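You operate a simulated robot arm through the tools that you are given. There is no shell and no other tool. Be economical: measure what you need, move in short steps, check, and stop when the job is done.

You are at the controls of a simulated robot arm. One attempt, no reset.

TASK
Turn the stand's duct seam up, lock it, roll sealant, then tape it.
Fine: the yellow lever of the green stand locks it; cover the seam; load the green roller in the sealant tray, use the purple tape card, put both back; the other cards stay unused. Set down upright: green roller. A coat counts when it lies all over at full strength: go over it till it gets no stronger.

The check looks at the end state, three seconds after you hand in, the way a careful person would. Anything else that was tipped, shoved, dropped, spilled or broken makes it a failure. Lids that push on must go on centred and level and be pressed home; caps that screw on are set level and turned clockwise until they are tight.

THE ROBOT
A 6-joint arm with a two-finger parallel gripper on a trunk, on a base that drives. Base frame: it is fixed to the floor where the robot stands at the start and does not move with it; the origin is under the middle of the robot, x ahead of it, y to its left, z up. Lengths are in m, angles in rad, forces in N, time in s.
Its first joint turns from -2.897 to 2.897 rad. Places, roughly: duct on the green stand [0.8, -0.2, 1]; sealant tray [1, 0, 0.9]; yellow lever of the green stand [0.8, -0.1, 1]. Payload 3.91 kg.
The tool frame sits at the grasp point between the pads (the TCP): z along the fingers, y along the line on which they close. The tips reach 0.03 m beyond it. Largest opening 0.11 m; finger width 0.02, thickness 0.01; the body of the gripper, 0.048 by 0.112 m, starts 0.055 m behind the TCP.
Orientation is told as [roll, pitch, yaw] about the base's x, y, z axes, in that order, counted from this pose: with the fingers straight down and closing along the base's y, the tool's x points along the base's -x, its y along +y and its z along -z.

THE INTERFACE
- The arm moves only by the tool jog_arm. Its arguments are lists of equal length, an entry for each row: "claw": the opening in per cent of the stroke, from 0 (shut) to 100 (fully open); "dp": the shift along the tool's x, y, z in m, a list of three; "turn": the turn, a rotation vector about the tool's x, y, z in rad, a list of three. In form: {"claw": [claw, ...], "dp": [[x, y, z], ...], "turn": [[wx, wy, wz], ...]}. A call has 1 to 10 rows; each row is the pose to reach, as a shift and turn from the pose commanded when the call began, along the tool's axes at that moment. Each row takes 0.2 s and may step no farther than 0.05 m and 0.15 rad from the row before; otherwise, or with a gripper value out of range, the whole call is refused. Where a pose cannot be reached the arm comes as near as it can. A force on the tool above 70 N (or 10 N above the force at the start of the call, whichever is more), or a blocked arm, ends the call early, and 0.2 s more pass. The fingers move at their own pace (about 0.108 m/s each) and stop on an object; they squeeze with about 43 N. The grip force told is the motor's: it shows also when the fingers shut on nothing. Time passes only in rows, and 0.2 s behind the last, so rows that repeat a pose let the fingers close. The reply holds the time, the measured pose of the TCP, the force on the tool along the base axes, the opening and the grip force, in the units named above and with some noise, with the torque about the TCP (base axes, N m) and any sound that the robot's microphone picked up.
- Cameras (640 x 400 px; columns grow to the right, rows downward): "scene" is now at [0.7332, -0.1309, 1.4096]; the picture's right is [0.00, -0.17, 0.99], its down [-0.64, 0.76, 0.13] and it looks along [-0.77, -0.63, -0.11] (base axes); focal length 214 px, centre (320, 200). "wrist" rides on the gripper at [0.072, 0.017, -0.103] in the tool frame; the picture's right is [-0.23, 0.97, 0.00], its down [-0.76, -0.18, -0.62] and it looks along [-0.61, -0.14, 0.78] (tool axes); focal length 222 px, centre (320, 200). There is no depth. A picture from a camera that has moved, and an enlarged one, comes with that camera's place and axes in the base frame and with its lens. The place of the scene camera against the robot may be out by one fixed shift of up to 0.018 m in any direction.
- get_image(camera): a new picture of that camera. It takes no simulated time.
- steer(legs): drives the robot by 1 to 6 legs, each [ahead, left, turn to the left] in m, m and rad, along the robot's own axes; the way and the turn of a leg run together, so that a leg with both is an arc; at most 1.5 m and 3.142 rad a leg. The arm and the cameras ride along, it lands a little off, and it stops where it bumps. It gives what a move gives.
- turn_head(pan, tilt): turns the head with the scene camera to pan (to the left, within 1.396 rad either way) and tilt (down, from -0.506 to 1.204), counted from straight ahead of the robot. It gives what a move gives.
- enlarge(camera, box): a new picture of the part [left, top, right, bottom] of that camera's present view, enlarged. It takes no simulated time.
- close_job(): hands the job in; it is judged then, once.

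Go step by step. Nothing tells you exact positions but the pictures and the camera data: compare them with the known pose of the tool, close in by small moves and look again before you grip or let go. The budget is 120 turns and 78 pictures, counting those below and the enlarged ones. Unless the task says otherwise, let go and move clear before handing in.

The tools are called after "Call:" as name(argument=value, ...) on one line, values as JSON. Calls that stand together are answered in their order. jog_arm: Moves the arm, as the interface text tells. Its arguments: {"type":"object","properties":{"claw":{"type":"array","items":{"type":"number"}},"dp":{"type":"array","items":{"type":"array","items":{"type":"number"}}},"turn":{"type":"array","items":{"type":"array","items":{"type":"number"}}}},"required":["claw","dp","turn"]} The other tools are called the same way: steer (legs) drives the base; turn_head (pan, tilt) turns the head that bears the scene camera; get_image (camera) takes a picture; enlarge (camera, box) takes an enlarged picture of a part of a camera's view; close_job () hands the job in.

At the start:

```text
time_s: 0.0
position: [0.6983, -0.053, 1.2798]
ee_rot: [0.0, 0.0, -0.001]
contact_force: [-0.7, 0.0, -0.2]
wrist_torque: [-0.01, 0.03, -0.02]
opening: 0.1101
grasp_force: 0.1
robot x, y, heading: [-0.0018, -0.0036, -0.0]
head pan, tilt: [-1.4, 0.881]
```

scene: 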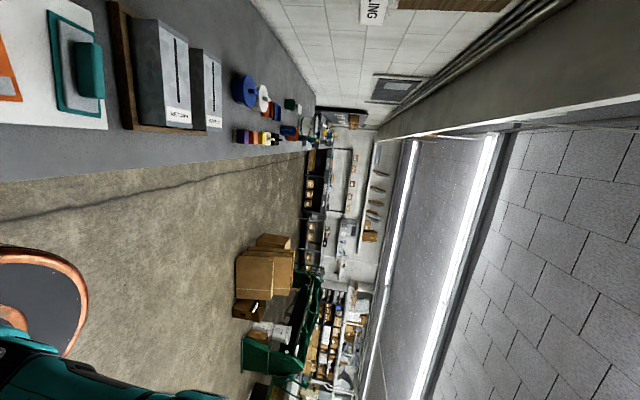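
wrist: 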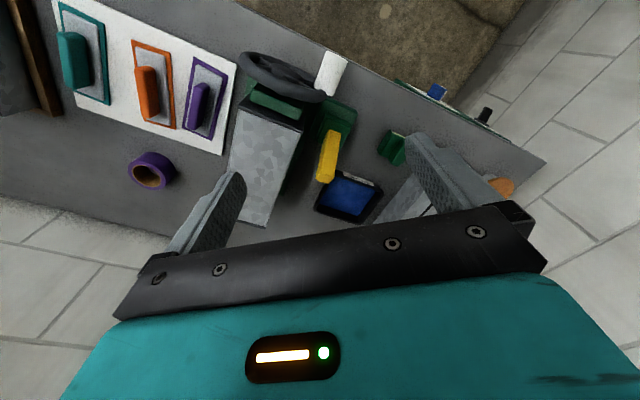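

I see a bench with the duct stand, lever, a tray and tape cards in the wrist view; the scene camera looks away. I'll turn the head to face the bench.

Call:
turn_head(pan=0, tilt=0.8)

Call:
get_image(camera="scene")

Call:
enlarge(camera="wrist", box=[20, 0, 560, 260])

```text
time_s: 1.5
position: [0.6991, -0.0523, 1.2791]
ee_rot: [0.003, -0.001, 0.0]
contact_force: [0.0, 0.2, 0.3]
wrist_torque: [0.02, 0.0, 0.0]
opening: 0.11
grasp_force: 0.1
robot x, y, heading: [-0.0044, 0.0027, 0.004]
head pan, tilt: [0.0, 0.799]
```

```text
75 pictures are left
camera scene: at [0.7397, -0.0556, 1.342], right [0.0, -1.0, 0.0], down [-0.7, 0.0, 0.72], along [-0.72, 0.0, -0.7], focal length 214 px, centre (320, 200)
```

scene: 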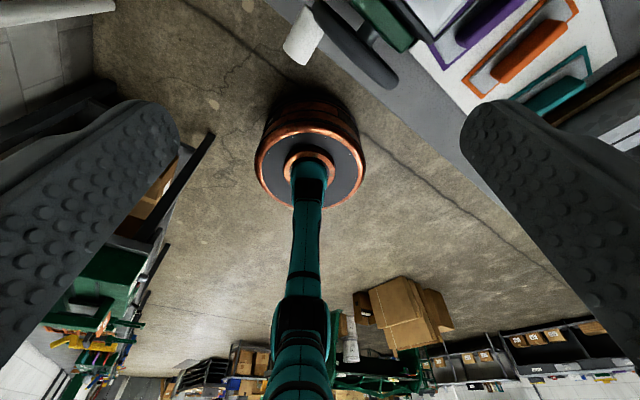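

```text
1.19 times, centred on (290, 130) of wrist
camera zoom: at [0.6261, -0.0367, 1.3828], right [0.23, 0.97, 0.0], down [0.76, -0.18, 0.62], along [0.61, -0.14, -0.78], focal length 263 px, centre (356, 283)
```

zoom: 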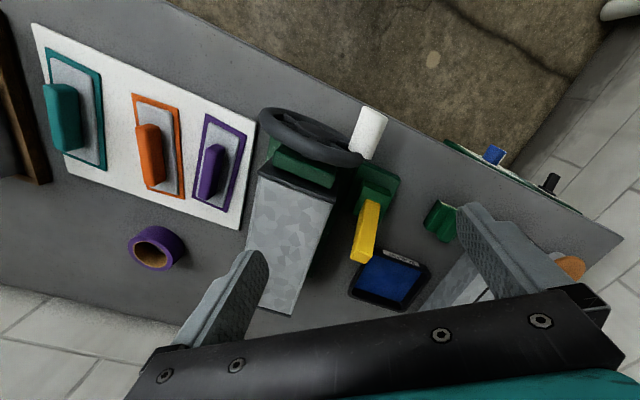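

The head camera evidently rides on the hand, with "ahead" along the fingers. I'll tilt it up so that it looks forward over the bench.

Call:
turn_head(pan=0, tilt=-0.1)

Call:
get_image(camera="scene")

```text
time_s: 2.7
position: [0.6989, -0.0522, 1.2819]
ee_rot: [0.0, 0.0, 0.001]
contact_force: [0.1, 0.3, 0.7]
wrist_torque: [0.0, -0.01, 0.02]
opening: 0.1098
grasp_force: 0.0
robot x, y, heading: [0.002, 0.0017, 0.004]
head pan, tilt: [0.0, -0.099]
```

```text
73 pictures are left
camera scene: at [0.8206, -0.0556, 1.3355], right [0.0, -1.0, 0.0], down [-1.0, 0.0, -0.1], along [0.1, 0.0, -1.0], focal length 214 px, centre (320, 200)
```

scene: 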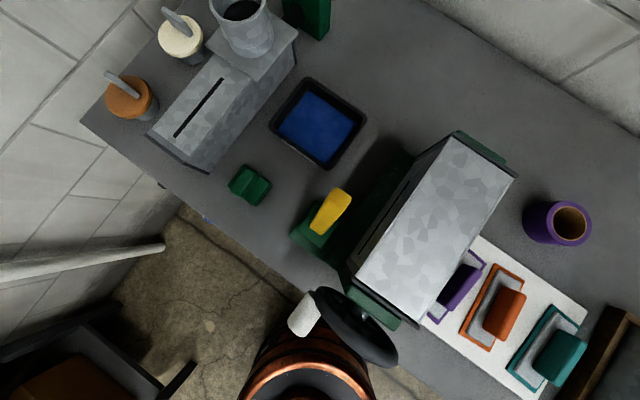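

Now I have a top view. I'll zoom on the stand and tools.

Call:
enlarge(camera="scene", box=[200, 60, 400, 260])

Call:
enlarge(camera="scene", box=[280, 120, 600, 400])

Call:
enlarge(camera="scene", box=[80, 0, 360, 180])

```text
2.00 times, centred on (300, 160) of scene
camera zoom: at [0.8206, -0.0556, 1.3355], right [0.0, -1.0, 0.0], down [-1.0, 0.0, -0.1], along [0.1, 0.0, -1.0], focal length 429 px, centre (360, 280)
```

zoom: 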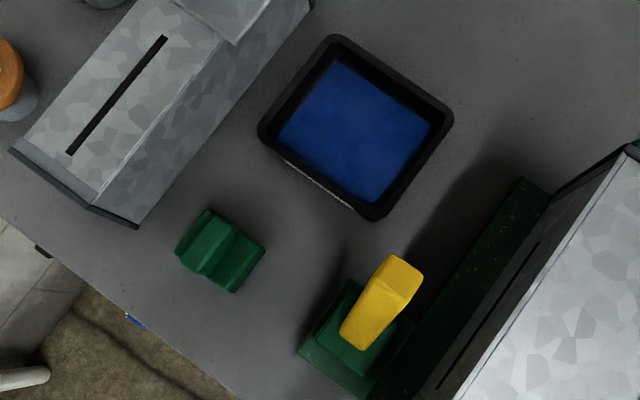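

```text
1.43 times, centred on (440, 260) of scene
camera zoom: at [0.8206, -0.0556, 1.3355], right [0.0, -1.0, 0.0], down [-1.0, 0.0, -0.1], along [0.1, 0.0, -1.0], focal length 306 px, centre (149, 114)
```

zoom: 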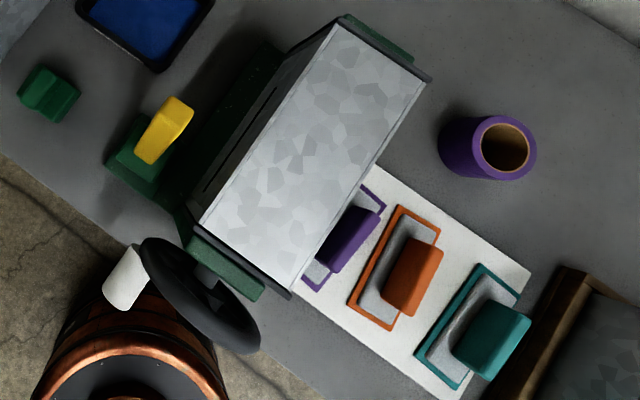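

```text
2.22 times, centred on (220, 90) of scene
camera zoom: at [0.8206, -0.0556, 1.3355], right [0.0, -1.0, 0.0], down [-1.0, 0.0, -0.1], along [0.1, 0.0, -1.0], focal length 477 px, centre (542, 444)
```

zoom: 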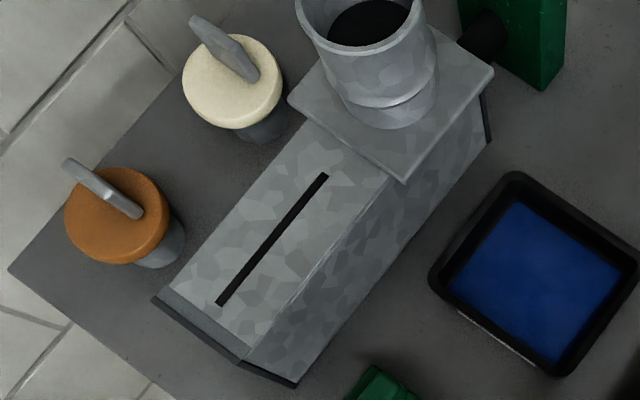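

The layout is clear: seam faces left (towards the tray), wheel crank knob on the left of the wheel at about (0.66..0.71, -0.03, 1.0). I'll back the hand off and pitch it forward to see wheel, lever and stand from the front.

Call:
jog_arm(claw=[100, 100, 100, 100, 100, 100], dp=[[0.042, -0.01, 0.01], [0.084, -0.02, 0.02], [0.126, -0.03, 0.03], [0.168, -0.04, 0.04], [0.21, -0.05, 0.05], [0.25, -0.06, 0.06]], turn=[[0, -0.1, 0], [0, -0.2, 0], [0, -0.3, 0], [0, -0.4, 0], [0, -0.5, 0], [0, -0.6, 0]])

Call:
get_image(camera="scene")

Call:
get_image(camera="wrist")

```text
time_s: 4.1
position: [0.447, -0.1129, 1.2183]
ee_rot: [-0.001, -0.599, 0.0]
contact_force: [0.0, 0.2, -0.5]
wrist_torque: [0.04, 0.03, 0.0]
opening: 0.1101
grasp_force: 0.2
robot x, y, heading: [-0.0026, 0.0019, -0.002]
head pan, tilt: [0.0, -0.099]
```

```text
69 pictures are left
camera scene: at [0.5244, -0.1167, 1.3339], right [0.0, -1.0, 0.0], down [-0.77, 0.0, -0.64], along [0.64, 0.0, -0.77], focal length 214 px, centre (320, 200)
```

scene: 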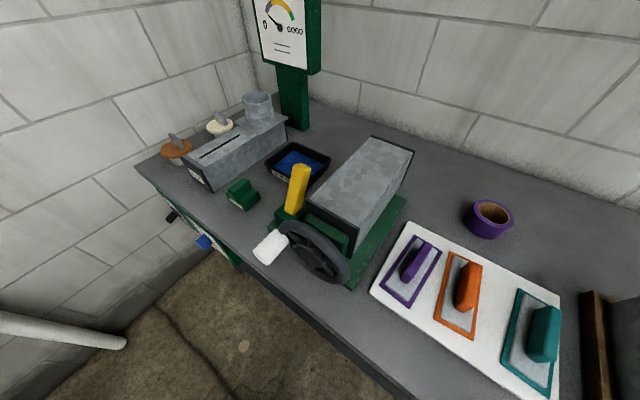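

```text
68 pictures are left
camera wrist: at [0.3292, -0.0979, 1.2627], right [0.19, 0.97, 0.13], down [0.28, -0.18, 0.94], along [0.94, -0.14, -0.3], focal length 222 px, centre (320, 200)
```

wrist: 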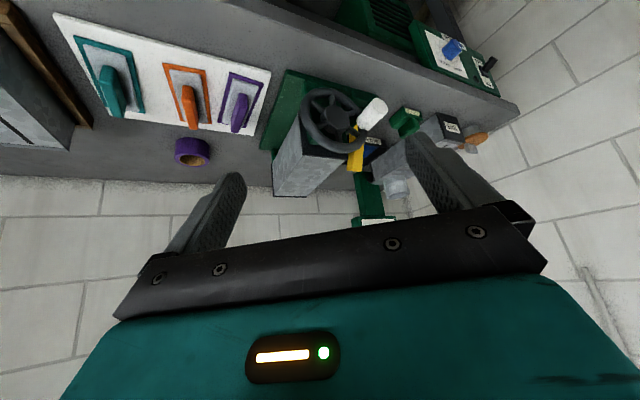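

A good view from the front. I'll zoom on the stand and on the tools.

Call:
enlarge(camera="scene", box=[220, 120, 420, 300])

Call:
enlarge(camera="scene", box=[130, 0, 350, 220])

Call:
enlarge(camera="wrist", box=[240, 40, 480, 220])

Call:
enlarge(camera="scene", box=[360, 190, 580, 400])

```text
2.22 times, centred on (320, 210) of scene
camera zoom: at [0.5244, -0.1167, 1.3339], right [0.0, -1.0, 0.0], down [-0.77, 0.0, -0.64], along [0.64, 0.0, -0.77], focal length 477 px, centre (320, 178)
```

zoom: 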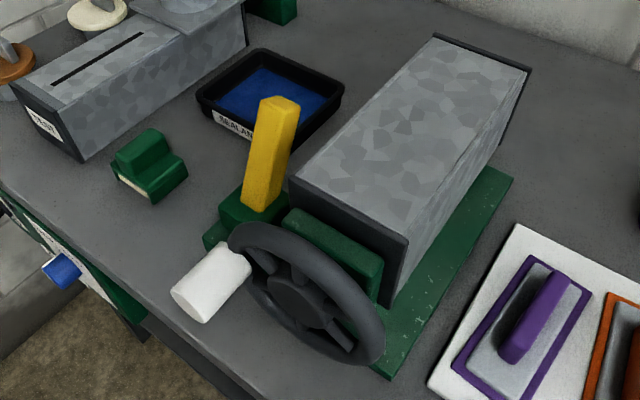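

```text
1.82 times, centred on (240, 110) of scene
camera zoom: at [0.5244, -0.1167, 1.3339], right [0.0, -1.0, 0.0], down [-0.77, 0.0, -0.64], along [0.64, 0.0, -0.77], focal length 390 px, centre (466, 364)
```

zoom: 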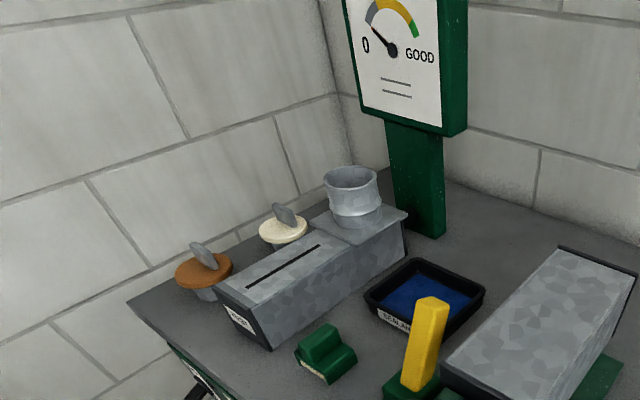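

```text
2.22 times, centred on (360, 130) of wrist
camera zoom: at [0.3292, -0.0979, 1.2627], right [0.19, 0.97, 0.13], down [0.28, -0.18, 0.94], along [0.94, -0.14, -0.3], focal length 494 px, centre (231, 356)
```

zoom: 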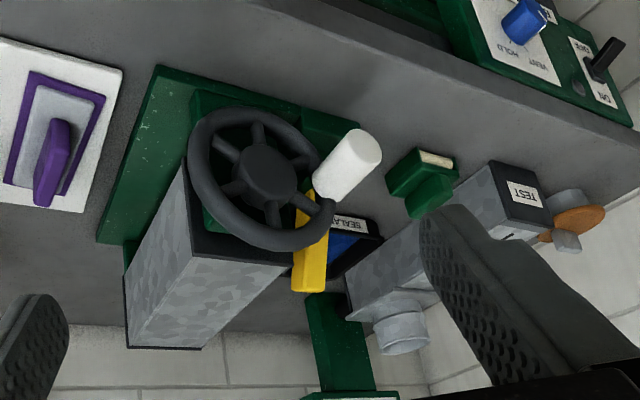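

```text
1.90 times, centred on (470, 295) of scene
camera zoom: at [0.5244, -0.1167, 1.3339], right [0.0, -1.0, 0.0], down [-0.77, 0.0, -0.64], along [0.64, 0.0, -0.77], focal length 408 px, centre (34, 19)
```

zoom: 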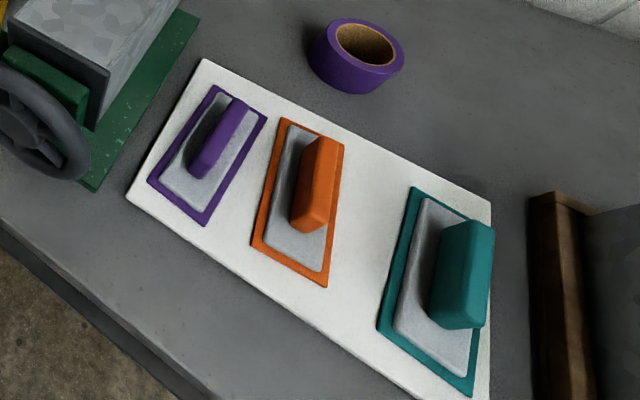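

The knob is about centred at (0.692, -0.037, 1.00), hub at (0.681, -0.102, 1.003), wheel axis yawed about -0.57. I'll bring the hand above the knob's outer part, fingers down.

Call:
jog_arm(claw=[80, 80, 70, 60, 60, 60], dp=[[-0.023, 0.0137, 0.0357], [-0.046, 0.0273, 0.0713], [-0.07, 0.041, 0.107], [-0.093, 0.0547, 0.1427], [-0.116, 0.068, 0.178], [-0.139, 0.082, 0.214]], turn=[[0, 0.1, 0], [0, 0.2, 0], [0, 0.3, 0], [0, 0.4, 0], [0, 0.5, 0], [0, 0.6, 0]])

Call:
jog_arm(claw=[60, 60, 60, 60, 60], dp=[[0, 0, 0], [0, 0, 0.01], [0, 0, 0.02], [0, 0, 0.03], [0, 0, 0.03]], turn=[[0, 0, 0.143], [0, 0, 0.286], [0, 0, 0.429], [0, 0, 0.571], [0, 0, 0.571]])

Call:
get_image(camera="scene")

Call:
get_image(camera="wrist")

```text
time_s: 5.5
position: [0.6826, -0.0297, 1.1218]
ee_rot: [0.001, 0.002, 0.0]
contact_force: [-1.5, 0.0, 2.3]
wrist_torque: [0.02, -0.12, -0.01]
opening: 0.0663
grasp_force: 0.0
robot x, y, heading: [0.0038, 0.0007, 0.001]
head pan, tilt: [0.0, -0.099]
```

```text
time_s: 6.7
position: [0.6851, -0.0275, 1.092]
ee_rot: [0.0, 0.0, -0.571]
contact_force: [-0.2, 0.9, 0.3]
wrist_torque: [0.03, -0.03, 0.01]
opening: 0.0659
grasp_force: 0.1
robot x, y, heading: [-0.0015, 0.0037, -0.001]
head pan, tilt: [0.0, -0.099]
```

```text
63 pictures are left
camera scene: at [0.7871, -0.0968, 1.1479], right [-0.54, -0.84, 0.0], down [-0.84, 0.54, -0.1], along [0.08, -0.05, -1.0], focal length 214 px, centre (320, 200)
```

scene: 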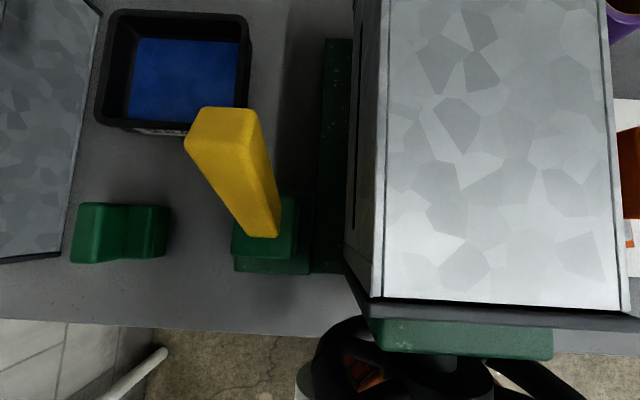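

```text
62 pictures are left
camera wrist: at [0.6323, 0.0229, 1.1952], right [0.72, 0.7, 0.0], down [0.54, -0.56, 0.62], along [0.43, -0.45, -0.78], focal length 222 px, centre (320, 200)
```

wrist: 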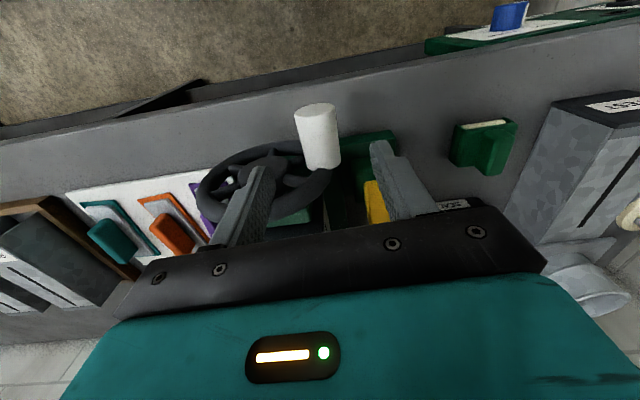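

Axis alignment looks right; knob centre is 6 mm inward of the grasp line. Descending and closing.

Call:
jog_arm(claw=[60, 60, 60, 0, 0, 0], dp=[[-0.001, -0.006, 0.04], [-0.001, -0.006, 0.07], [-0.001, -0.006, 0.084], [-0.001, -0.006, 0.084], [-0.001, -0.006, 0.084], [-0.001, -0.006, 0.084]], turn=[[0, 0, 0], [0, 0, 0], [0, 0, 0], [0, 0, 0], [0, 0, 0], [0, 0, 0]])

Call:
get_image(camera="wrist")

```text
time_s: 8.1
position: [0.6828, -0.0309, 1.0095]
ee_rot: [0.0, -0.002, -0.568]
contact_force: [12.6, 50.3, 24.3]
wrist_torque: [0.1, -0.84, -1.32]
opening: 0.0347
grasp_force: 45.1
robot x, y, heading: [-0.0005, -0.0012, 0.001]
head pan, tilt: [0.0, -0.099]
```

```text
61 pictures are left
camera wrist: at [0.6304, 0.0214, 1.1121], right [0.72, 0.7, 0.0], down [0.55, -0.56, 0.62], along [0.44, -0.45, -0.78], focal length 222 px, centre (320, 200)
```

wrist: 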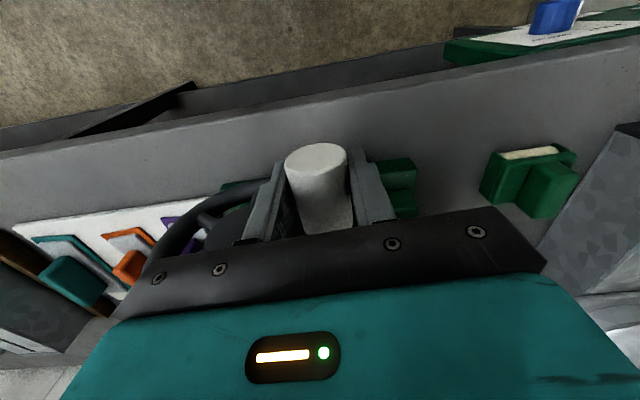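

Knob is held (about 35 mm thick). I'll swing it along the arc upward, first by half a radian.

Call:
jog_arm(claw=[0, 0, 0, 0], dp=[[0, 0.002, 0], [0, 0.002, -0.0077], [0, 0, -0.0153], [0, -0.0056, -0.0297]], turn=[[0, 0, 0], [0, 0, 0], [0, 0, 0], [0, 0, 0]])

Call:
get_image(camera="scene")

```text
time_s: 8.8
position: [0.6808, -0.0313, 1.0099]
ee_rot: [-0.005, 0.007, -0.572]
contact_force: [-0.6, 14.4, -3.0]
wrist_torque: [-1.07, -1.93, -2.99]
opening: 0.0345
grasp_force: 45.3
robot x, y, heading: [0.0008, 0.0016, 0.003]
head pan, tilt: [0.0, -0.099]
stopped in row 3: the force on the tool passed its limit at 86 N (the readings are from after the stop); the commanded pose is now the measured one
```

```text
60 pictures are left
camera scene: at [0.7858, -0.0981, 1.0642], right [-0.54, -0.84, 0.0], down [-0.84, 0.54, -0.09], along [0.07, -0.05, -1.0], focal length 214 px, centre (320, 200)
```

scene: 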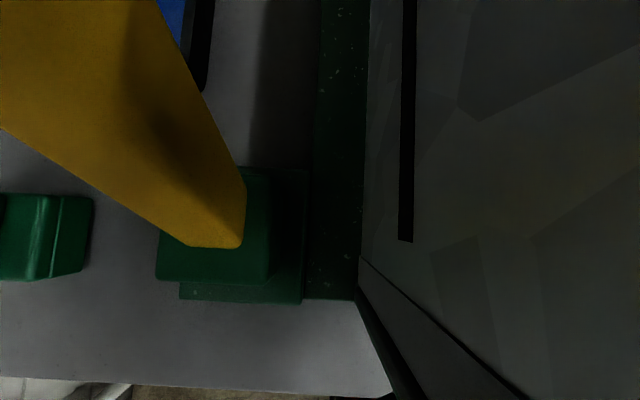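

The wheel didn't yield upward at 86 N. I'll test gently the other way to see whether it is locked altogether.

Call:
jog_arm(claw=[0, 0, 0, 0], dp=[[0, 0, 0.003], [0, 0, 0.006], [0, -0.001, 0.012], [0, -0.002, 0.016]], turn=[[0, 0, 0], [0, 0, 0], [0, 0, 0], [0, 0, 0]])

```text
time_s: 9.5
position: [0.682, -0.0303, 1.0077]
ee_rot: [0.002, 0.0, -0.568]
contact_force: [-7.9, 6.8, 4.2]
wrist_torque: [-0.51, -0.22, -0.91]
opening: 0.0346
grasp_force: 44.5
robot x, y, heading: [0.0042, 0.0016, 0.001]
head pan, tilt: [0.0, -0.099]
stopped in row 3: the force on the tool passed its limit at 79 N (the readings are from after the stop); the commanded pose is now the measured one
```

The wheel is held both ways, so the lever likely locks it now. I'll let go, rise, and look at the lever more closely.

Call:
jog_arm(claw=[60, 60, 60, 60, 60, 60, 60, 60, 60], dp=[[0, 0, 0], [0, 0, 0], [0, 0, -0.04], [0, 0, -0.08], [0, 0, -0.12], [0.04, 0.02, -0.14], [0.08, 0.04, -0.15], [0.12, 0.06, -0.15], [0.14, 0.08, -0.15]], turn=[[0, 0, 0], [0, 0, 0], [0, 0, 0], [0, 0, 0], [0, -0.1, 0], [0, -0.2, 0], [0, -0.3, 0], [0, -0.4, 0], [0, -0.5, 0]])

Call:
get_image(camera="scene")

Call:
get_image(camera="wrist")

```text
time_s: 11.5
position: [0.6079, 0.1119, 1.1545]
ee_rot: [0.003, -0.501, -0.571]
contact_force: [-0.7, 0.5, 0.1]
wrist_torque: [0.01, 0.03, 0.02]
opening: 0.0658
grasp_force: 0.0
robot x, y, heading: [-0.0023, 0.0019, 0.004]
head pan, tilt: [0.0, -0.099]
```

```text
59 pictures are left
camera scene: at [0.6812, 0.0636, 1.2618], right [-0.54, -0.84, 0.0], down [-0.69, 0.45, -0.56], along [0.48, -0.3, -0.83], focal length 214 px, centre (320, 200)
```

scene: 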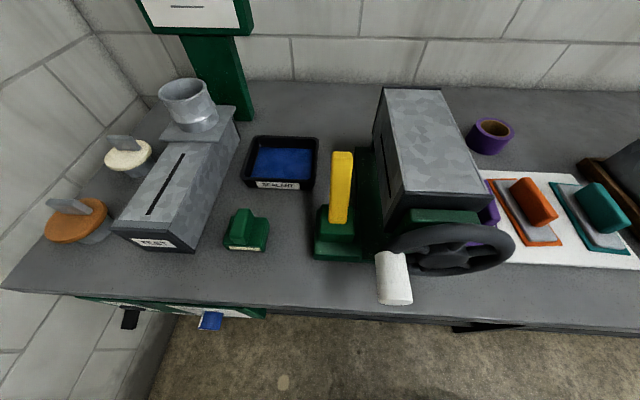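

```text
58 pictures are left
camera wrist: at [0.5215, 0.186, 1.2099], right [0.69, 0.71, 0.11], down [0.21, -0.35, 0.91], along [0.69, -0.61, -0.4], focal length 222 px, centre (320, 200)
```

wrist: 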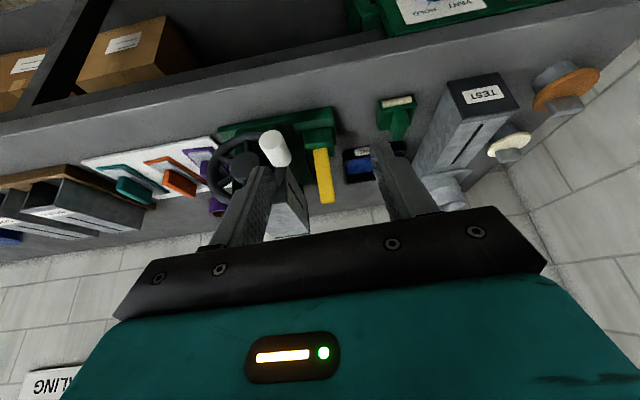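

Call:
enlarge(camera="scene", box=[200, 100, 440, 310])

Call:
enlarge(camera="wrist", box=[190, 60, 430, 220])

```text
1.90 times, centred on (320, 205) of scene
camera zoom: at [0.6812, 0.0636, 1.2618], right [-0.54, -0.84, 0.0], down [-0.69, 0.45, -0.56], along [0.48, -0.3, -0.83], focal length 408 px, centre (320, 190)
```

zoom: 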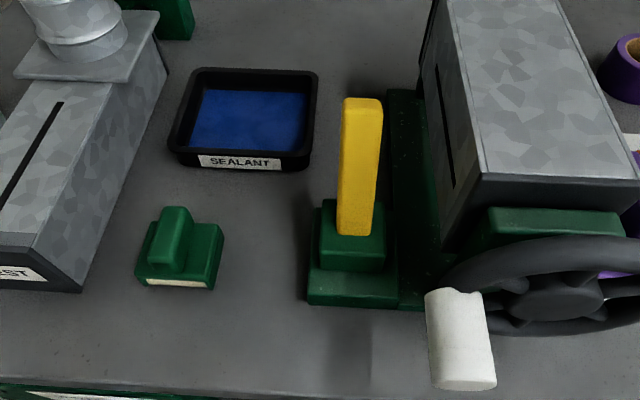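

```text
2.50 times, centred on (310, 140) of wrist
camera zoom: at [0.5215, 0.186, 1.2099], right [0.69, 0.71, 0.11], down [0.21, -0.35, 0.91], along [0.69, -0.61, -0.4], focal length 555 px, centre (345, 350)
```

zoom: 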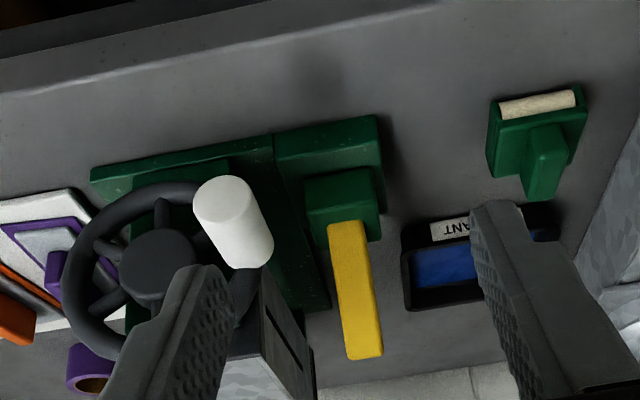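

The lever leans away from me in the stand's axis direction. Before touching it, I suspect the head camera (0.12 m ahead of the fingers) may have bumped the duct during the wheel test, so I'll swing the head aside and go back over the knob for a clean retry.

Call:
turn_head(pan=1.396, tilt=0.88)

Call:
jog_arm(claw=[60, 60, 60, 60, 60], dp=[[-0.022, -0.016, 0.019], [-0.043, -0.032, 0.037], [-0.065, -0.048, 0.056], [-0.087, -0.064, 0.075], [-0.1085, -0.08, 0.0934]], turn=[[0, 0.1, 0], [0, 0.2, 0], [0, 0.3, 0], [0, 0.4, 0], [0, 0.5, 0]])

Call:
get_image(camera="scene")

```text
time_s: 13.0
position: [0.6081, 0.1132, 1.1543]
ee_rot: [0.002, -0.499, -0.57]
contact_force: [0.0, 0.4, 0.3]
wrist_torque: [0.0, 0.03, 0.0]
opening: 0.0659
grasp_force: 0.0
robot x, y, heading: [-0.0033, 0.0019, 0.002]
head pan, tilt: [1.396, 0.88]
```

```text
time_s: 14.2
position: [0.6804, -0.032, 1.1264]
ee_rot: [0.002, 0.001, -0.57]
contact_force: [0.1, 1.3, 1.6]
wrist_torque: [-0.06, -0.02, 0.02]
opening: 0.066
grasp_force: 0.1
robot x, y, heading: [0.0017, -0.0012, 0.001]
head pan, tilt: [1.396, 0.88]
```

```text
55 pictures are left
camera scene: at [0.7512, 0.0115, 1.2564], right [-0.09, -0.14, -0.99], down [-0.95, -0.3, 0.13], along [-0.31, 0.94, -0.11], focal length 214 px, centre (320, 200)
```

scene: 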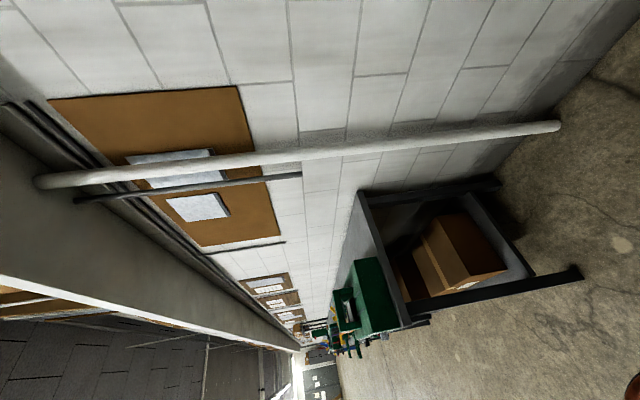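

Call:
jog_arm(claw=[60, 60, 60, 0, 0, 0, 0], dp=[[0, 0.0025, 0.045], [0, 0.0025, 0.09], [0, 0.0025, 0.118], [0, 0.0025, 0.118], [0, 0.0025, 0.118], [0, 0.0025, 0.118], [0, 0.0025, 0.118]], turn=[[0, 0, 0], [0, 0, 0], [0, 0, 0], [0, 0, 0], [0, 0, 0], [0, 0, 0], [0, 0, 0]])

Call:
jog_arm(claw=[0, 0, 0, 0, 0, 0, 0], dp=[[0, 0, -0.002], [0, 0, -0.004], [0, 0, -0.006], [0, 0, -0.008], [0, -0.0005, -0.01], [0, -0.001, -0.012], [0, -0.0018, -0.015]], turn=[[0, 0, 0], [0, 0, 0], [0, 0, 0], [0, 0, 0], [0, 0, 0], [0, 0, 0], [0, 0, 0]])

```text
time_s: 15.8
position: [0.684, -0.0305, 1.0094]
ee_rot: [0.001, -0.001, -0.57]
contact_force: [-27.1, -20.9, -9.4]
wrist_torque: [0.24, -0.1, -1.15]
opening: 0.0347
grasp_force: 45.3
robot x, y, heading: [-0.0017, 0.0005, 0.005]
head pan, tilt: [1.396, 0.88]
```

```text
time_s: 17.4
position: [0.6817, -0.0321, 1.024]
ee_rot: [0.002, 0.0, -0.571]
contact_force: [-38.2, -32.3, -23.2]
wrist_torque: [0.66, 0.27, -0.96]
opening: 0.0347
grasp_force: 45.1
robot x, y, heading: [0.0009, -0.0011, 0.005]
head pan, tilt: [1.396, 0.88]
```

It turns now — the head had been in the way. Continuing along the arc with slight inward correction.

Call:
jog_arm(claw=[0, 0, 0, 0, 0, 0, 0], dp=[[0, -0.0025, -0.003], [0, -0.005, -0.0088], [0, -0.0077, -0.0142], [0, -0.0109, -0.0194], [0, -0.0145, -0.0243], [0, -0.0187, -0.0288], [0, -0.0233, -0.0328]], turn=[[0, 0, 0], [0, 0, 0], [0, 0, 0], [0, 0, 0], [0, 0, 0], [0, 0, 0], [0, 0, 0]])

```text
time_s: 19.0
position: [0.671, -0.0469, 1.0567]
ee_rot: [0.003, -0.002, -0.568]
contact_force: [24.8, 30.5, 23.6]
wrist_torque: [1.07, -0.14, -0.58]
opening: 0.0343
grasp_force: 44.9
robot x, y, heading: [0.0007, 0.0025, 0.003]
head pan, tilt: [1.396, 0.88]
```

Call:
jog_arm(claw=[0, 0, 0, 0, 0, 0, 0, 0], dp=[[0, 0.0009, -0.0023], [0, -0.0043, -0.0061], [0, -0.0099, -0.0092], [0, -0.0157, -0.0119], [0, -0.0218, -0.0139], [0, -0.028, -0.0153], [0, -0.0344, -0.016], [0, -0.0389, -0.0162]], turn=[[0, 0, 0], [0, 0, 0], [0, 0, 0], [0, 0, 0], [0, 0, 0], [0, 0, 0], [0, 0, 0], [0, 0, 0]])

Call:
get_image(camera="wrist")

```text
time_s: 20.8
position: [0.6496, -0.0821, 1.0715]
ee_rot: [-0.001, -0.001, -0.568]
contact_force: [-4.0, 14.2, 4.5]
wrist_torque: [0.62, -0.07, -0.9]
opening: 0.0351
grasp_force: 45.2
robot x, y, heading: [0.0016, 0.0018, -0.004]
head pan, tilt: [1.396, 0.88]
```

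```text
54 pictures are left
camera wrist: at [0.5974, -0.0302, 1.1749], right [0.72, 0.7, 0.0], down [0.55, -0.56, 0.62], along [0.44, -0.45, -0.78], focal length 222 px, centre (320, 200)
```

wrist: 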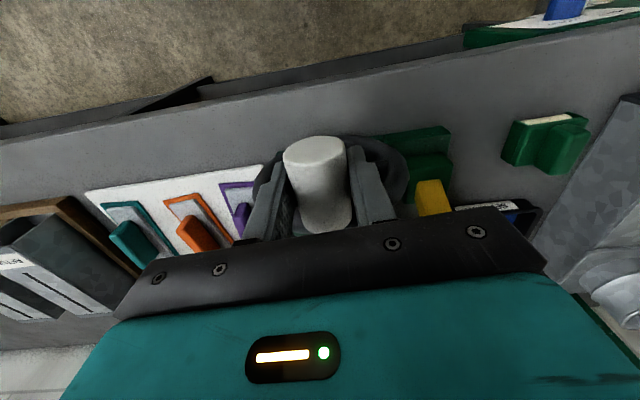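

The knob is at the top. I'll let go, rise and back off, and look at the duct from the front.

Call:
jog_arm(claw=[50, 60, 60, 60, 60, 60, 60], dp=[[0, 0, 0], [0, 0, 0], [0, 0, -0.04], [0, 0, -0.08], [0.03, 0.0, -0.11], [0.06, 0.0, -0.14], [0.09, 0, -0.17]], turn=[[0, 0, 0], [0, 0, 0], [0, 0, 0], [0, 0, 0], [0, 0, 0], [0, -0.1, 0], [0, -0.2, 0]])

Call:
turn_head(pan=0, tilt=-0.1)

Call:
get_image(camera="scene")

```text
time_s: 22.4
position: [0.5755, -0.0351, 1.2411]
ee_rot: [-0.001, -0.2, -0.57]
contact_force: [0.3, -0.5, -0.7]
wrist_torque: [-0.03, 0.12, -0.04]
opening: 0.0662
grasp_force: 0.0
robot x, y, heading: [0.0002, 0.0005, 0.003]
head pan, tilt: [1.396, 0.88]
```

```text
time_s: 23.9
position: [0.5744, -0.0351, 1.2421]
ee_rot: [0.002, -0.198, -0.571]
contact_force: [0.5, 1.0, -0.1]
wrist_torque: [0.01, 0.03, -0.03]
opening: 0.0658
grasp_force: 0.1
robot x, y, heading: [-0.0014, -0.0005, -0.003]
head pan, tilt: [0.0, -0.099]
```

```text
53 pictures are left
camera scene: at [0.6683, -0.0964, 1.3197], right [-0.54, -0.84, 0.0], down [-0.8, 0.52, -0.29], along [0.25, -0.16, -0.96], focal length 214 px, centre (320, 200)
```

scene: 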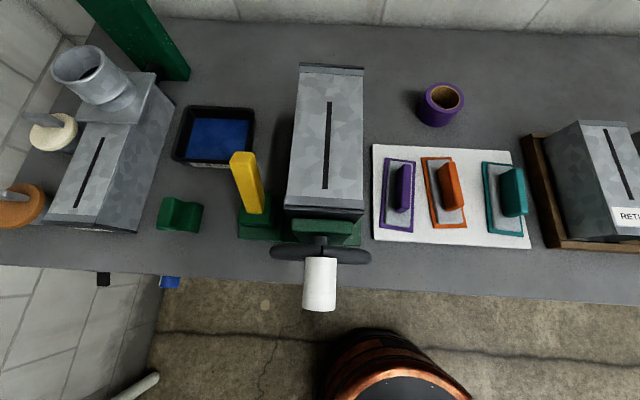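

Call:
enlarge(camera="scene", box=[220, 50, 400, 320])

Call:
enlarge(camera="wrist", box=[180, 80, 440, 240])

```text
1.48 times, centred on (310, 185) of scene
camera zoom: at [0.6683, -0.0964, 1.3197], right [-0.54, -0.84, 0.0], down [-0.8, 0.52, -0.29], along [0.25, -0.16, -0.96], focal length 318 px, centre (335, 222)
```

zoom: 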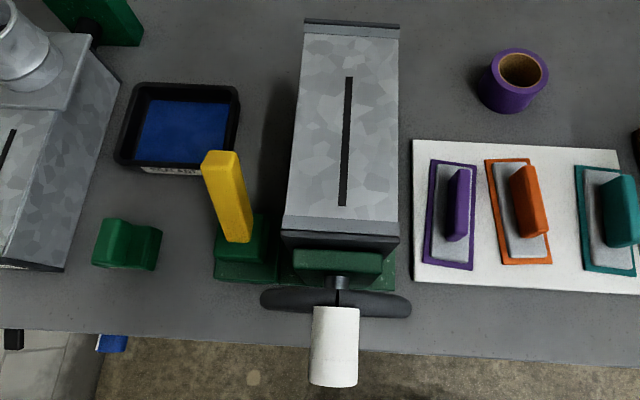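

```text
2.46 times, centred on (310, 160) of wrist
camera zoom: at [0.5063, 0.0272, 1.328], right [0.71, 0.7, 0.05], down [0.43, -0.49, 0.76], along [0.56, -0.52, -0.65], focal length 547 px, centre (345, 298)
```

zoom: 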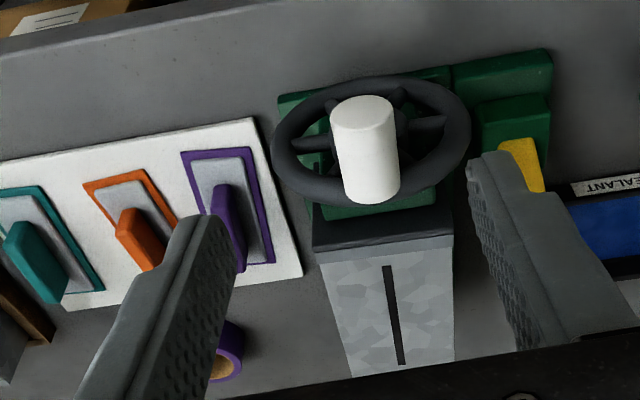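

The seam now faces up and looks level; actual stand yaw is about -0.61. Now to the lever: I'll swing the head aside and move above the lever's top.

Call:
turn_head(pan=1.396, tilt=0.88)

Call:
jog_arm(claw=[60, 60, 60, 60, 60, 60, 60, 60], dp=[[-0.0286, 0.0151, 0.0214], [-0.0572, 0.0302, 0.0427], [-0.0858, 0.0453, 0.0641], [-0.1144, 0.0604, 0.0855], [-0.143, 0.0755, 0.1068], [-0.1715, 0.0905, 0.1282], [-0.2001, 0.1056, 0.1495], [-0.2287, 0.1207, 0.1709]], turn=[[0, 0.03, 0], [0, 0.06, 0], [0, 0.09, 0], [0, 0.12, 0], [0, 0.15, 0], [0, 0.2, 0], [0, 0.2, 0], [0, 0.2, 0]])

Call:
get_image(camera="wrist")

```text
time_s: 25.5
position: [0.5739, -0.0349, 1.2422]
ee_rot: [0.001, -0.199, -0.571]
contact_force: [0.8, -0.2, 0.1]
wrist_torque: [0.03, 0.03, -0.02]
opening: 0.0661
grasp_force: 0.0
robot x, y, heading: [-0.0025, -0.0043, -0.0]
head pan, tilt: [1.396, 0.88]
```

```text
time_s: 27.3
position: [0.8567, -0.0699, 1.1205]
ee_rot: [0.001, 0.0, -0.569]
contact_force: [-0.3, 0.4, 1.1]
wrist_torque: [-0.03, -0.07, -0.01]
opening: 0.0661
grasp_force: 0.1
robot x, y, heading: [0.0023, 0.0033, -0.0]
head pan, tilt: [1.396, 0.88]
```

```text
50 pictures are left
camera wrist: at [0.8044, -0.0186, 1.2236], right [0.72, 0.7, 0.0], down [0.54, -0.56, 0.62], along [0.44, -0.45, -0.78], focal length 222 px, centre (320, 200)
```

wrist: 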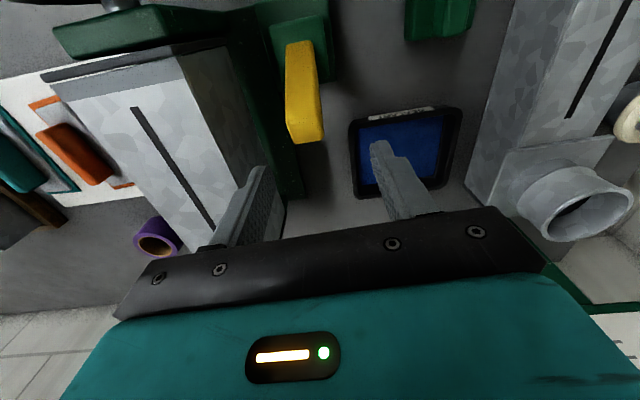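

Lever tip is about (0.85, -0.08, 1.025), base (0.804, -0.052, 0.95). Moving to grip it a little below the tip.

Call:
jog_arm(claw=[60, 60, 60, 0, 0, 0], dp=[[0.012, -0.012, 0.03], [0.012, -0.012, 0.07], [0.012, -0.012, 0.108], [0.012, -0.012, 0.108], [0.012, -0.012, 0.108], [0.012, -0.012, 0.108]], turn=[[0, 0, 0], [0, 0, 0], [0, 0, 0], [0, 0, 0], [0, 0, 0], [0, 0, 0]])

Call:
get_image(camera="wrist")

```text
time_s: 28.7
position: [0.8413, -0.0729, 1.0136]
ee_rot: [0.003, 0.001, -0.569]
contact_force: [19.7, 13.8, 8.7]
wrist_torque: [0.06, -0.33, -0.98]
opening: 0.0312
grasp_force: 45.5
robot x, y, heading: [0.0015, 0.0013, -0.0]
head pan, tilt: [1.396, 0.88]
```

```text
49 pictures are left
camera wrist: at [0.7887, -0.0219, 1.1168], right [0.72, 0.7, 0.0], down [0.55, -0.56, 0.62], along [0.44, -0.45, -0.78], focal length 222 px, centre (320, 200)
```

wrist: 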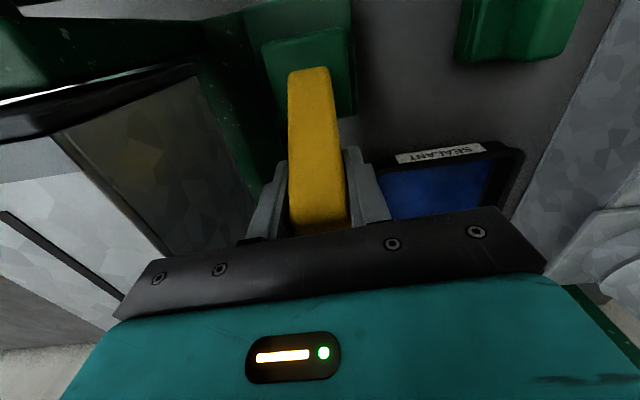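

Lever is held. Swinging it slowly towards the robot along its arc.

Call:
jog_arm(claw=[0, 0, 0, 0, 0, 0, 0], dp=[[0.003, 0, -0.002], [0.0078, 0, -0.005], [0.013, 0.0005, -0.0072], [0.019, 0.0007, -0.009], [0.025, 0.001, -0.0106], [0.0306, 0.0012, -0.0118], [0.036, 0.0014, -0.0124]], turn=[[0, 0, 0], [0, 0, 0], [0, 0, 0], [0, 0, 0], [0, 0, 0], [0, 0, 0], [0, 0, 0]])

```text
time_s: 30.3
position: [0.8114, -0.0537, 1.0236]
ee_rot: [0.001, 0.001, -0.568]
contact_force: [39.3, 28.5, -13.5]
wrist_torque: [-0.64, -1.2, -1.12]
opening: 0.0313
grasp_force: 45.3
robot x, y, heading: [-0.0011, 0.0015, -0.0]
head pan, tilt: [1.396, 0.88]
```

Call:
jog_arm(claw=[0, 0, 0, 0, 0, 0, 0, 0], dp=[[0.005, 0.0025, -0.0002], [0.0106, 0.003, -0.0002], [0.0165, 0.003, 0.0003], [0.0225, 0.003, 0.0013], [0.028, 0.003, 0.0028], [0.034, 0.003, 0.0046], [0.04, 0.003, 0.007], [0.045, 0.0035, 0.0095]], turn=[[0, 0, 0], [0, 0, 0], [0, 0, 0], [0, 0, 0], [0, 0, 0], [0, 0, 0], [0, 0, 0], [0, 0, 0]])

Call:
get_image(camera="wrist")

```text
time_s: 32.1
position: [0.776, -0.0261, 1.0148]
ee_rot: [0.001, 0.0, -0.57]
contact_force: [24.6, 21.5, 13.5]
wrist_torque: [-1.87, -0.09, -0.57]
opening: 0.0308
grasp_force: 44.5
robot x, y, heading: [0.0014, -0.0053, 0.001]
head pan, tilt: [1.396, 0.88]
```

```text
48 pictures are left
camera wrist: at [0.7229, 0.0259, 1.1184], right [0.72, 0.7, 0.0], down [0.54, -0.56, 0.62], along [0.44, -0.45, -0.78], focal length 222 px, centre (320, 200)
```

wrist: 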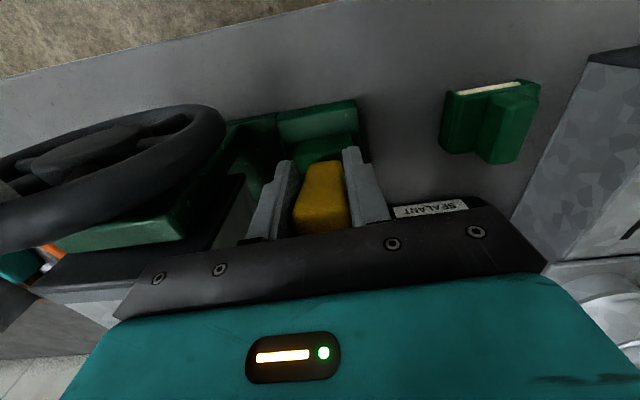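

Call:
jog_arm(claw=[0, 0, 0, 0, 0, 0], dp=[[0.005, 0.001, 0.003], [0.01, 0.0015, 0.0065], [0.0147, 0.002, 0.0104], [0.019, 0.002, 0.0145], [0.023, 0.002, 0.019], [0.0268, 0.002, 0.0237]], turn=[[0, 0, 0], [0, 0, 0], [0, 0, 0], [0, 0, 0], [0, 0, 0], [0, 0, 0]])

```text
time_s: 33.5
position: [0.7532, -0.0112, 0.9909]
ee_rot: [0.001, 0.001, -0.57]
contact_force: [30.6, 14.7, 28.3]
wrist_torque: [-0.6, 1.13, -0.1]
opening: 0.0299
grasp_force: 44.9
robot x, y, heading: [-0.0002, -0.0005, 0.001]
head pan, tilt: [1.396, 0.88]
```

Call:
jog_arm(claw=[0, 0, 0, 0, 0, 0], dp=[[0.004, 0, 0.0055], [0.007, 0, 0.0114], [0.0095, 0, 0.017], [0.0117, 0, 0.0226], [0.0132, 0, 0.028], [0.0146, 0, 0.0335]], turn=[[0, 0, 0], [0, 0, 0], [0, 0, 0], [0, 0, 0], [0, 0, 0], [0, 0, 0]])

Call:
get_image(camera="wrist")

```text
time_s: 34.0
position: [0.7485, -0.0077, 0.9855]
ee_rot: [0.006, -0.006, -0.568]
contact_force: [14.4, 0.1, 8.8]
wrist_torque: [0.05, 1.35, 0.05]
opening: 0.0296
grasp_force: 45.4
robot x, y, heading: [-0.0, 0.0034, 0.002]
head pan, tilt: [1.396, 0.88]
stopped in row 2: the force on the tool passed its limit at 80 N (the readings are from after the stop); the commanded pose is now the measured one
```

```text
47 pictures are left
camera wrist: at [0.6971, 0.0438, 1.0883], right [0.72, 0.7, 0.01], down [0.54, -0.56, 0.63], along [0.44, -0.45, -0.78], focal length 222 px, centre (320, 200)
```

wrist: 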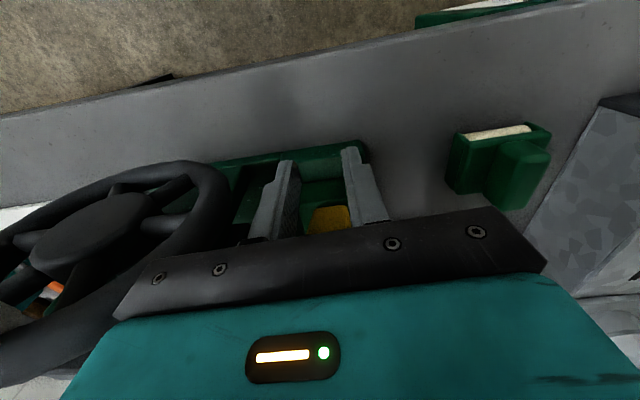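

The lever hit its stop. I'll let go, rise and look from above/front.

Call:
jog_arm(claw=[50, 60, 60, 60, 60, 60, 60, 60], dp=[[0, 0, 0], [0, 0, 0], [0, 0, -0.04], [0, 0, -0.08], [0.0, 0.0, -0.12], [0.03, 0.01, -0.15], [0.06, 0.02, -0.18], [0.09, 0.03, -0.21]], turn=[[0, 0, 0], [0, 0, 0], [0, 0, 0], [0, 0, 0], [0, 0, 0], [0, -0.1, 0], [0, -0.2, 0], [0, -0.3, 0]])

Call:
turn_head(pan=0, tilt=-0.1)

Call:
enlarge(camera="scene", box=[140, 60, 540, 310])

Call:
enlarge(camera="wrist", box=[180, 60, 480, 240])

```text
time_s: 35.8
position: [0.6889, 0.0658, 1.1954]
ee_rot: [0.003, -0.305, -0.571]
contact_force: [0.0, 0.3, -0.1]
wrist_torque: [0.0, 0.03, 0.0]
opening: 0.0658
grasp_force: 0.1
robot x, y, heading: [-0.0027, 0.002, -0.003]
head pan, tilt: [1.396, 0.88]
```

```text
time_s: 37.3
position: [0.6889, 0.0669, 1.1936]
ee_rot: [0.006, -0.303, -0.572]
contact_force: [0.6, -0.3, 0.4]
wrist_torque: [0.02, 0.0, 0.02]
opening: 0.0663
grasp_force: 0.0
robot x, y, heading: [0.0024, -0.0035, -0.004]
head pan, tilt: [0.0, -0.099]
```

```text
1.60 times, centred on (340, 185) of scene
camera zoom: at [0.7757, 0.0092, 1.2839], right [-0.54, -0.84, 0.0], down [-0.77, 0.5, -0.39], along [0.33, -0.21, -0.92], focal length 343 px, centre (288, 224)
```

zoom: 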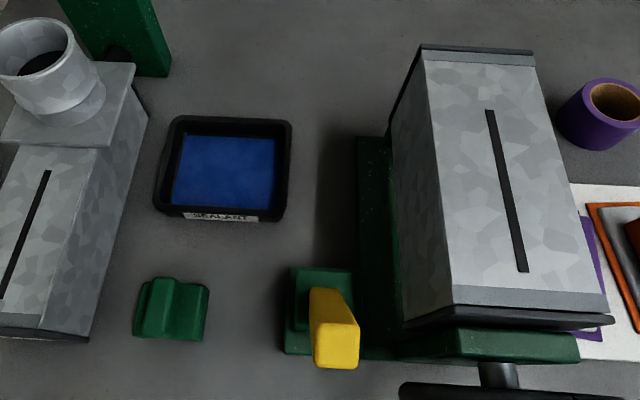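

```text
2.13 times, centred on (330, 150) of wrist
camera zoom: at [0.6127, 0.1334, 1.2711], right [0.71, 0.7, 0.07], down [0.36, -0.44, 0.82], along [0.61, -0.56, -0.56], focal length 474 px, centre (299, 307)
```

zoom: 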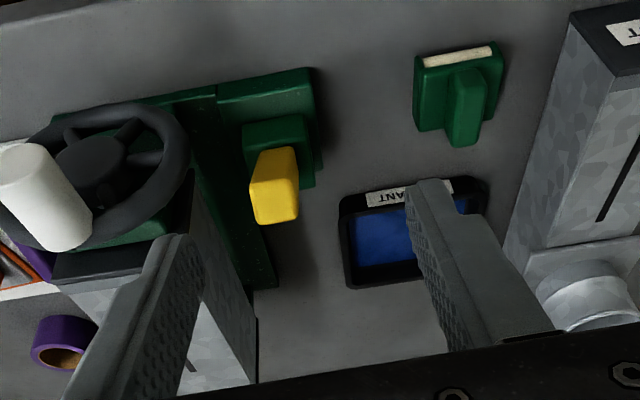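

Lever now leans towards me at about -0.45 rad (the fingers slid on it at the end). I'll nudge it with closed fingers from behind to make sure it's at its stop.

Call:
turn_head(pan=1.396, tilt=0.88)

Call:
jog_arm(claw=[30, 0, 0, 0, 0, 0, 0], dp=[[-0.0272, -0.0078, 0.0282], [-0.0544, -0.0156, 0.0564], [-0.0817, -0.0234, 0.0846], [-0.1089, -0.0312, 0.1128], [-0.1361, -0.039, 0.141], [-0.1361, -0.039, 0.141], [-0.1361, -0.039, 0.141]], turn=[[0, 0.06, 0], [0, 0.12, 0], [0, 0.18, 0], [0, 0.24, 0], [0, 0.303, 0], [0, 0.303, 0], [0, 0.303, 0]])

Call:
jog_arm(claw=[0, 0, 0, 0, 0, 0, 0], dp=[[0, 0, 0.035], [0, 0, 0.065], [0.01, 0, 0.065], [0.02, 0, 0.065], [0.025, 0, 0.065], [0.03, 0, 0.065], [0.034, 0, 0.065]], turn=[[0, 0, 0], [0, 0, 0], [0, 0, 0], [0, 0, 0], [0, 0, 0], [0, 0, 0], [0, 0, 0]])

Call:
get_image(camera="wrist")

```text
time_s: 38.9
position: [0.6879, 0.0666, 1.1944]
ee_rot: [0.004, -0.304, -0.571]
contact_force: [-1.0, 0.1, 0.4]
wrist_torque: [0.01, 0.0, 0.01]
opening: 0.0659
grasp_force: 0.0
robot x, y, heading: [0.0002, -0.0002, 0.005]
head pan, tilt: [1.396, 0.88]
```

```text
time_s: 40.5
position: [0.8125, -0.0591, 1.1016]
ee_rot: [0.002, 0.0, -0.569]
contact_force: [0.2, -0.2, 0.6]
wrist_torque: [0.02, -0.01, 0.0]
opening: 0.0
grasp_force: 37.7
robot x, y, heading: [-0.0008, 0.0018, 0.004]
head pan, tilt: [1.396, 0.88]
```

```text
time_s: 41.7
position: [0.7963, -0.0496, 1.0383]
ee_rot: [0.01, -0.012, -0.575]
contact_force: [16.5, -7.3, 4.9]
wrist_torque: [-0.13, -0.53, -0.04]
opening: 0.0
grasp_force: 37.7
robot x, y, heading: [0.0022, 0.0027, -0.003]
head pan, tilt: [1.396, 0.88]
stopped in row 6: the force on the tool passed its limit at 80 N (the readings are from after the stop); the commanded pose is now the measured one
```

```text
44 pictures are left
camera wrist: at [0.7424, 0.0023, 1.1399], right [0.72, 0.69, 0.01], down [0.53, -0.56, 0.63], along [0.44, -0.45, -0.78], focal length 222 px, centre (320, 200)
```

wrist: 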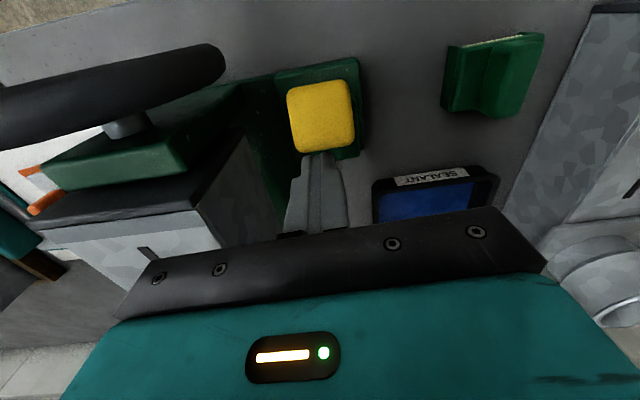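

The lever is firmly at its stop, so it's locked. Now to the green roller near (0.89, 0.075, 0.93): I'll move above it and look.

Call:
jog_arm(claw=[0, 0, 20, 40, 60, 60], dp=[[-0.005, 0, -0.045], [-0.005, 0.03, -0.075], [-0.007, 0.075, -0.085], [-0.009, 0.115, -0.085], [-0.0115, 0.156, -0.085], [-0.0115, 0.156, -0.085]], turn=[[0, 0, 0], [0, 0, 0], [0, 0, 0], [0, 0, 0], [0, 0, 0], [0, 0, 0]])

Call:
get_image(camera="wrist")

```text
time_s: 43.1
position: [0.889, 0.0783, 1.1238]
ee_rot: [0.006, -0.011, -0.573]
contact_force: [-0.3, 0.0, 1.1]
wrist_torque: [0.03, 0.02, 0.02]
opening: 0.0661
grasp_force: 0.1
robot x, y, heading: [0.0021, 0.0021, 0.003]
head pan, tilt: [1.396, 0.88]
```

```text
43 pictures are left
camera wrist: at [0.8357, 0.1307, 1.2262], right [0.72, 0.7, 0.01], down [0.54, -0.56, 0.63], along [0.44, -0.45, -0.78], focal length 222 px, centre (320, 200)
```

wrist: 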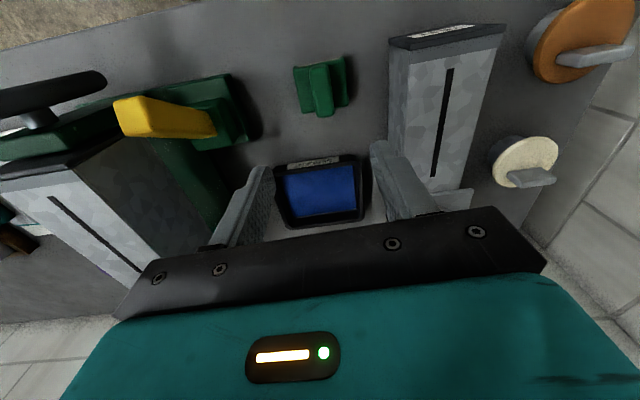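

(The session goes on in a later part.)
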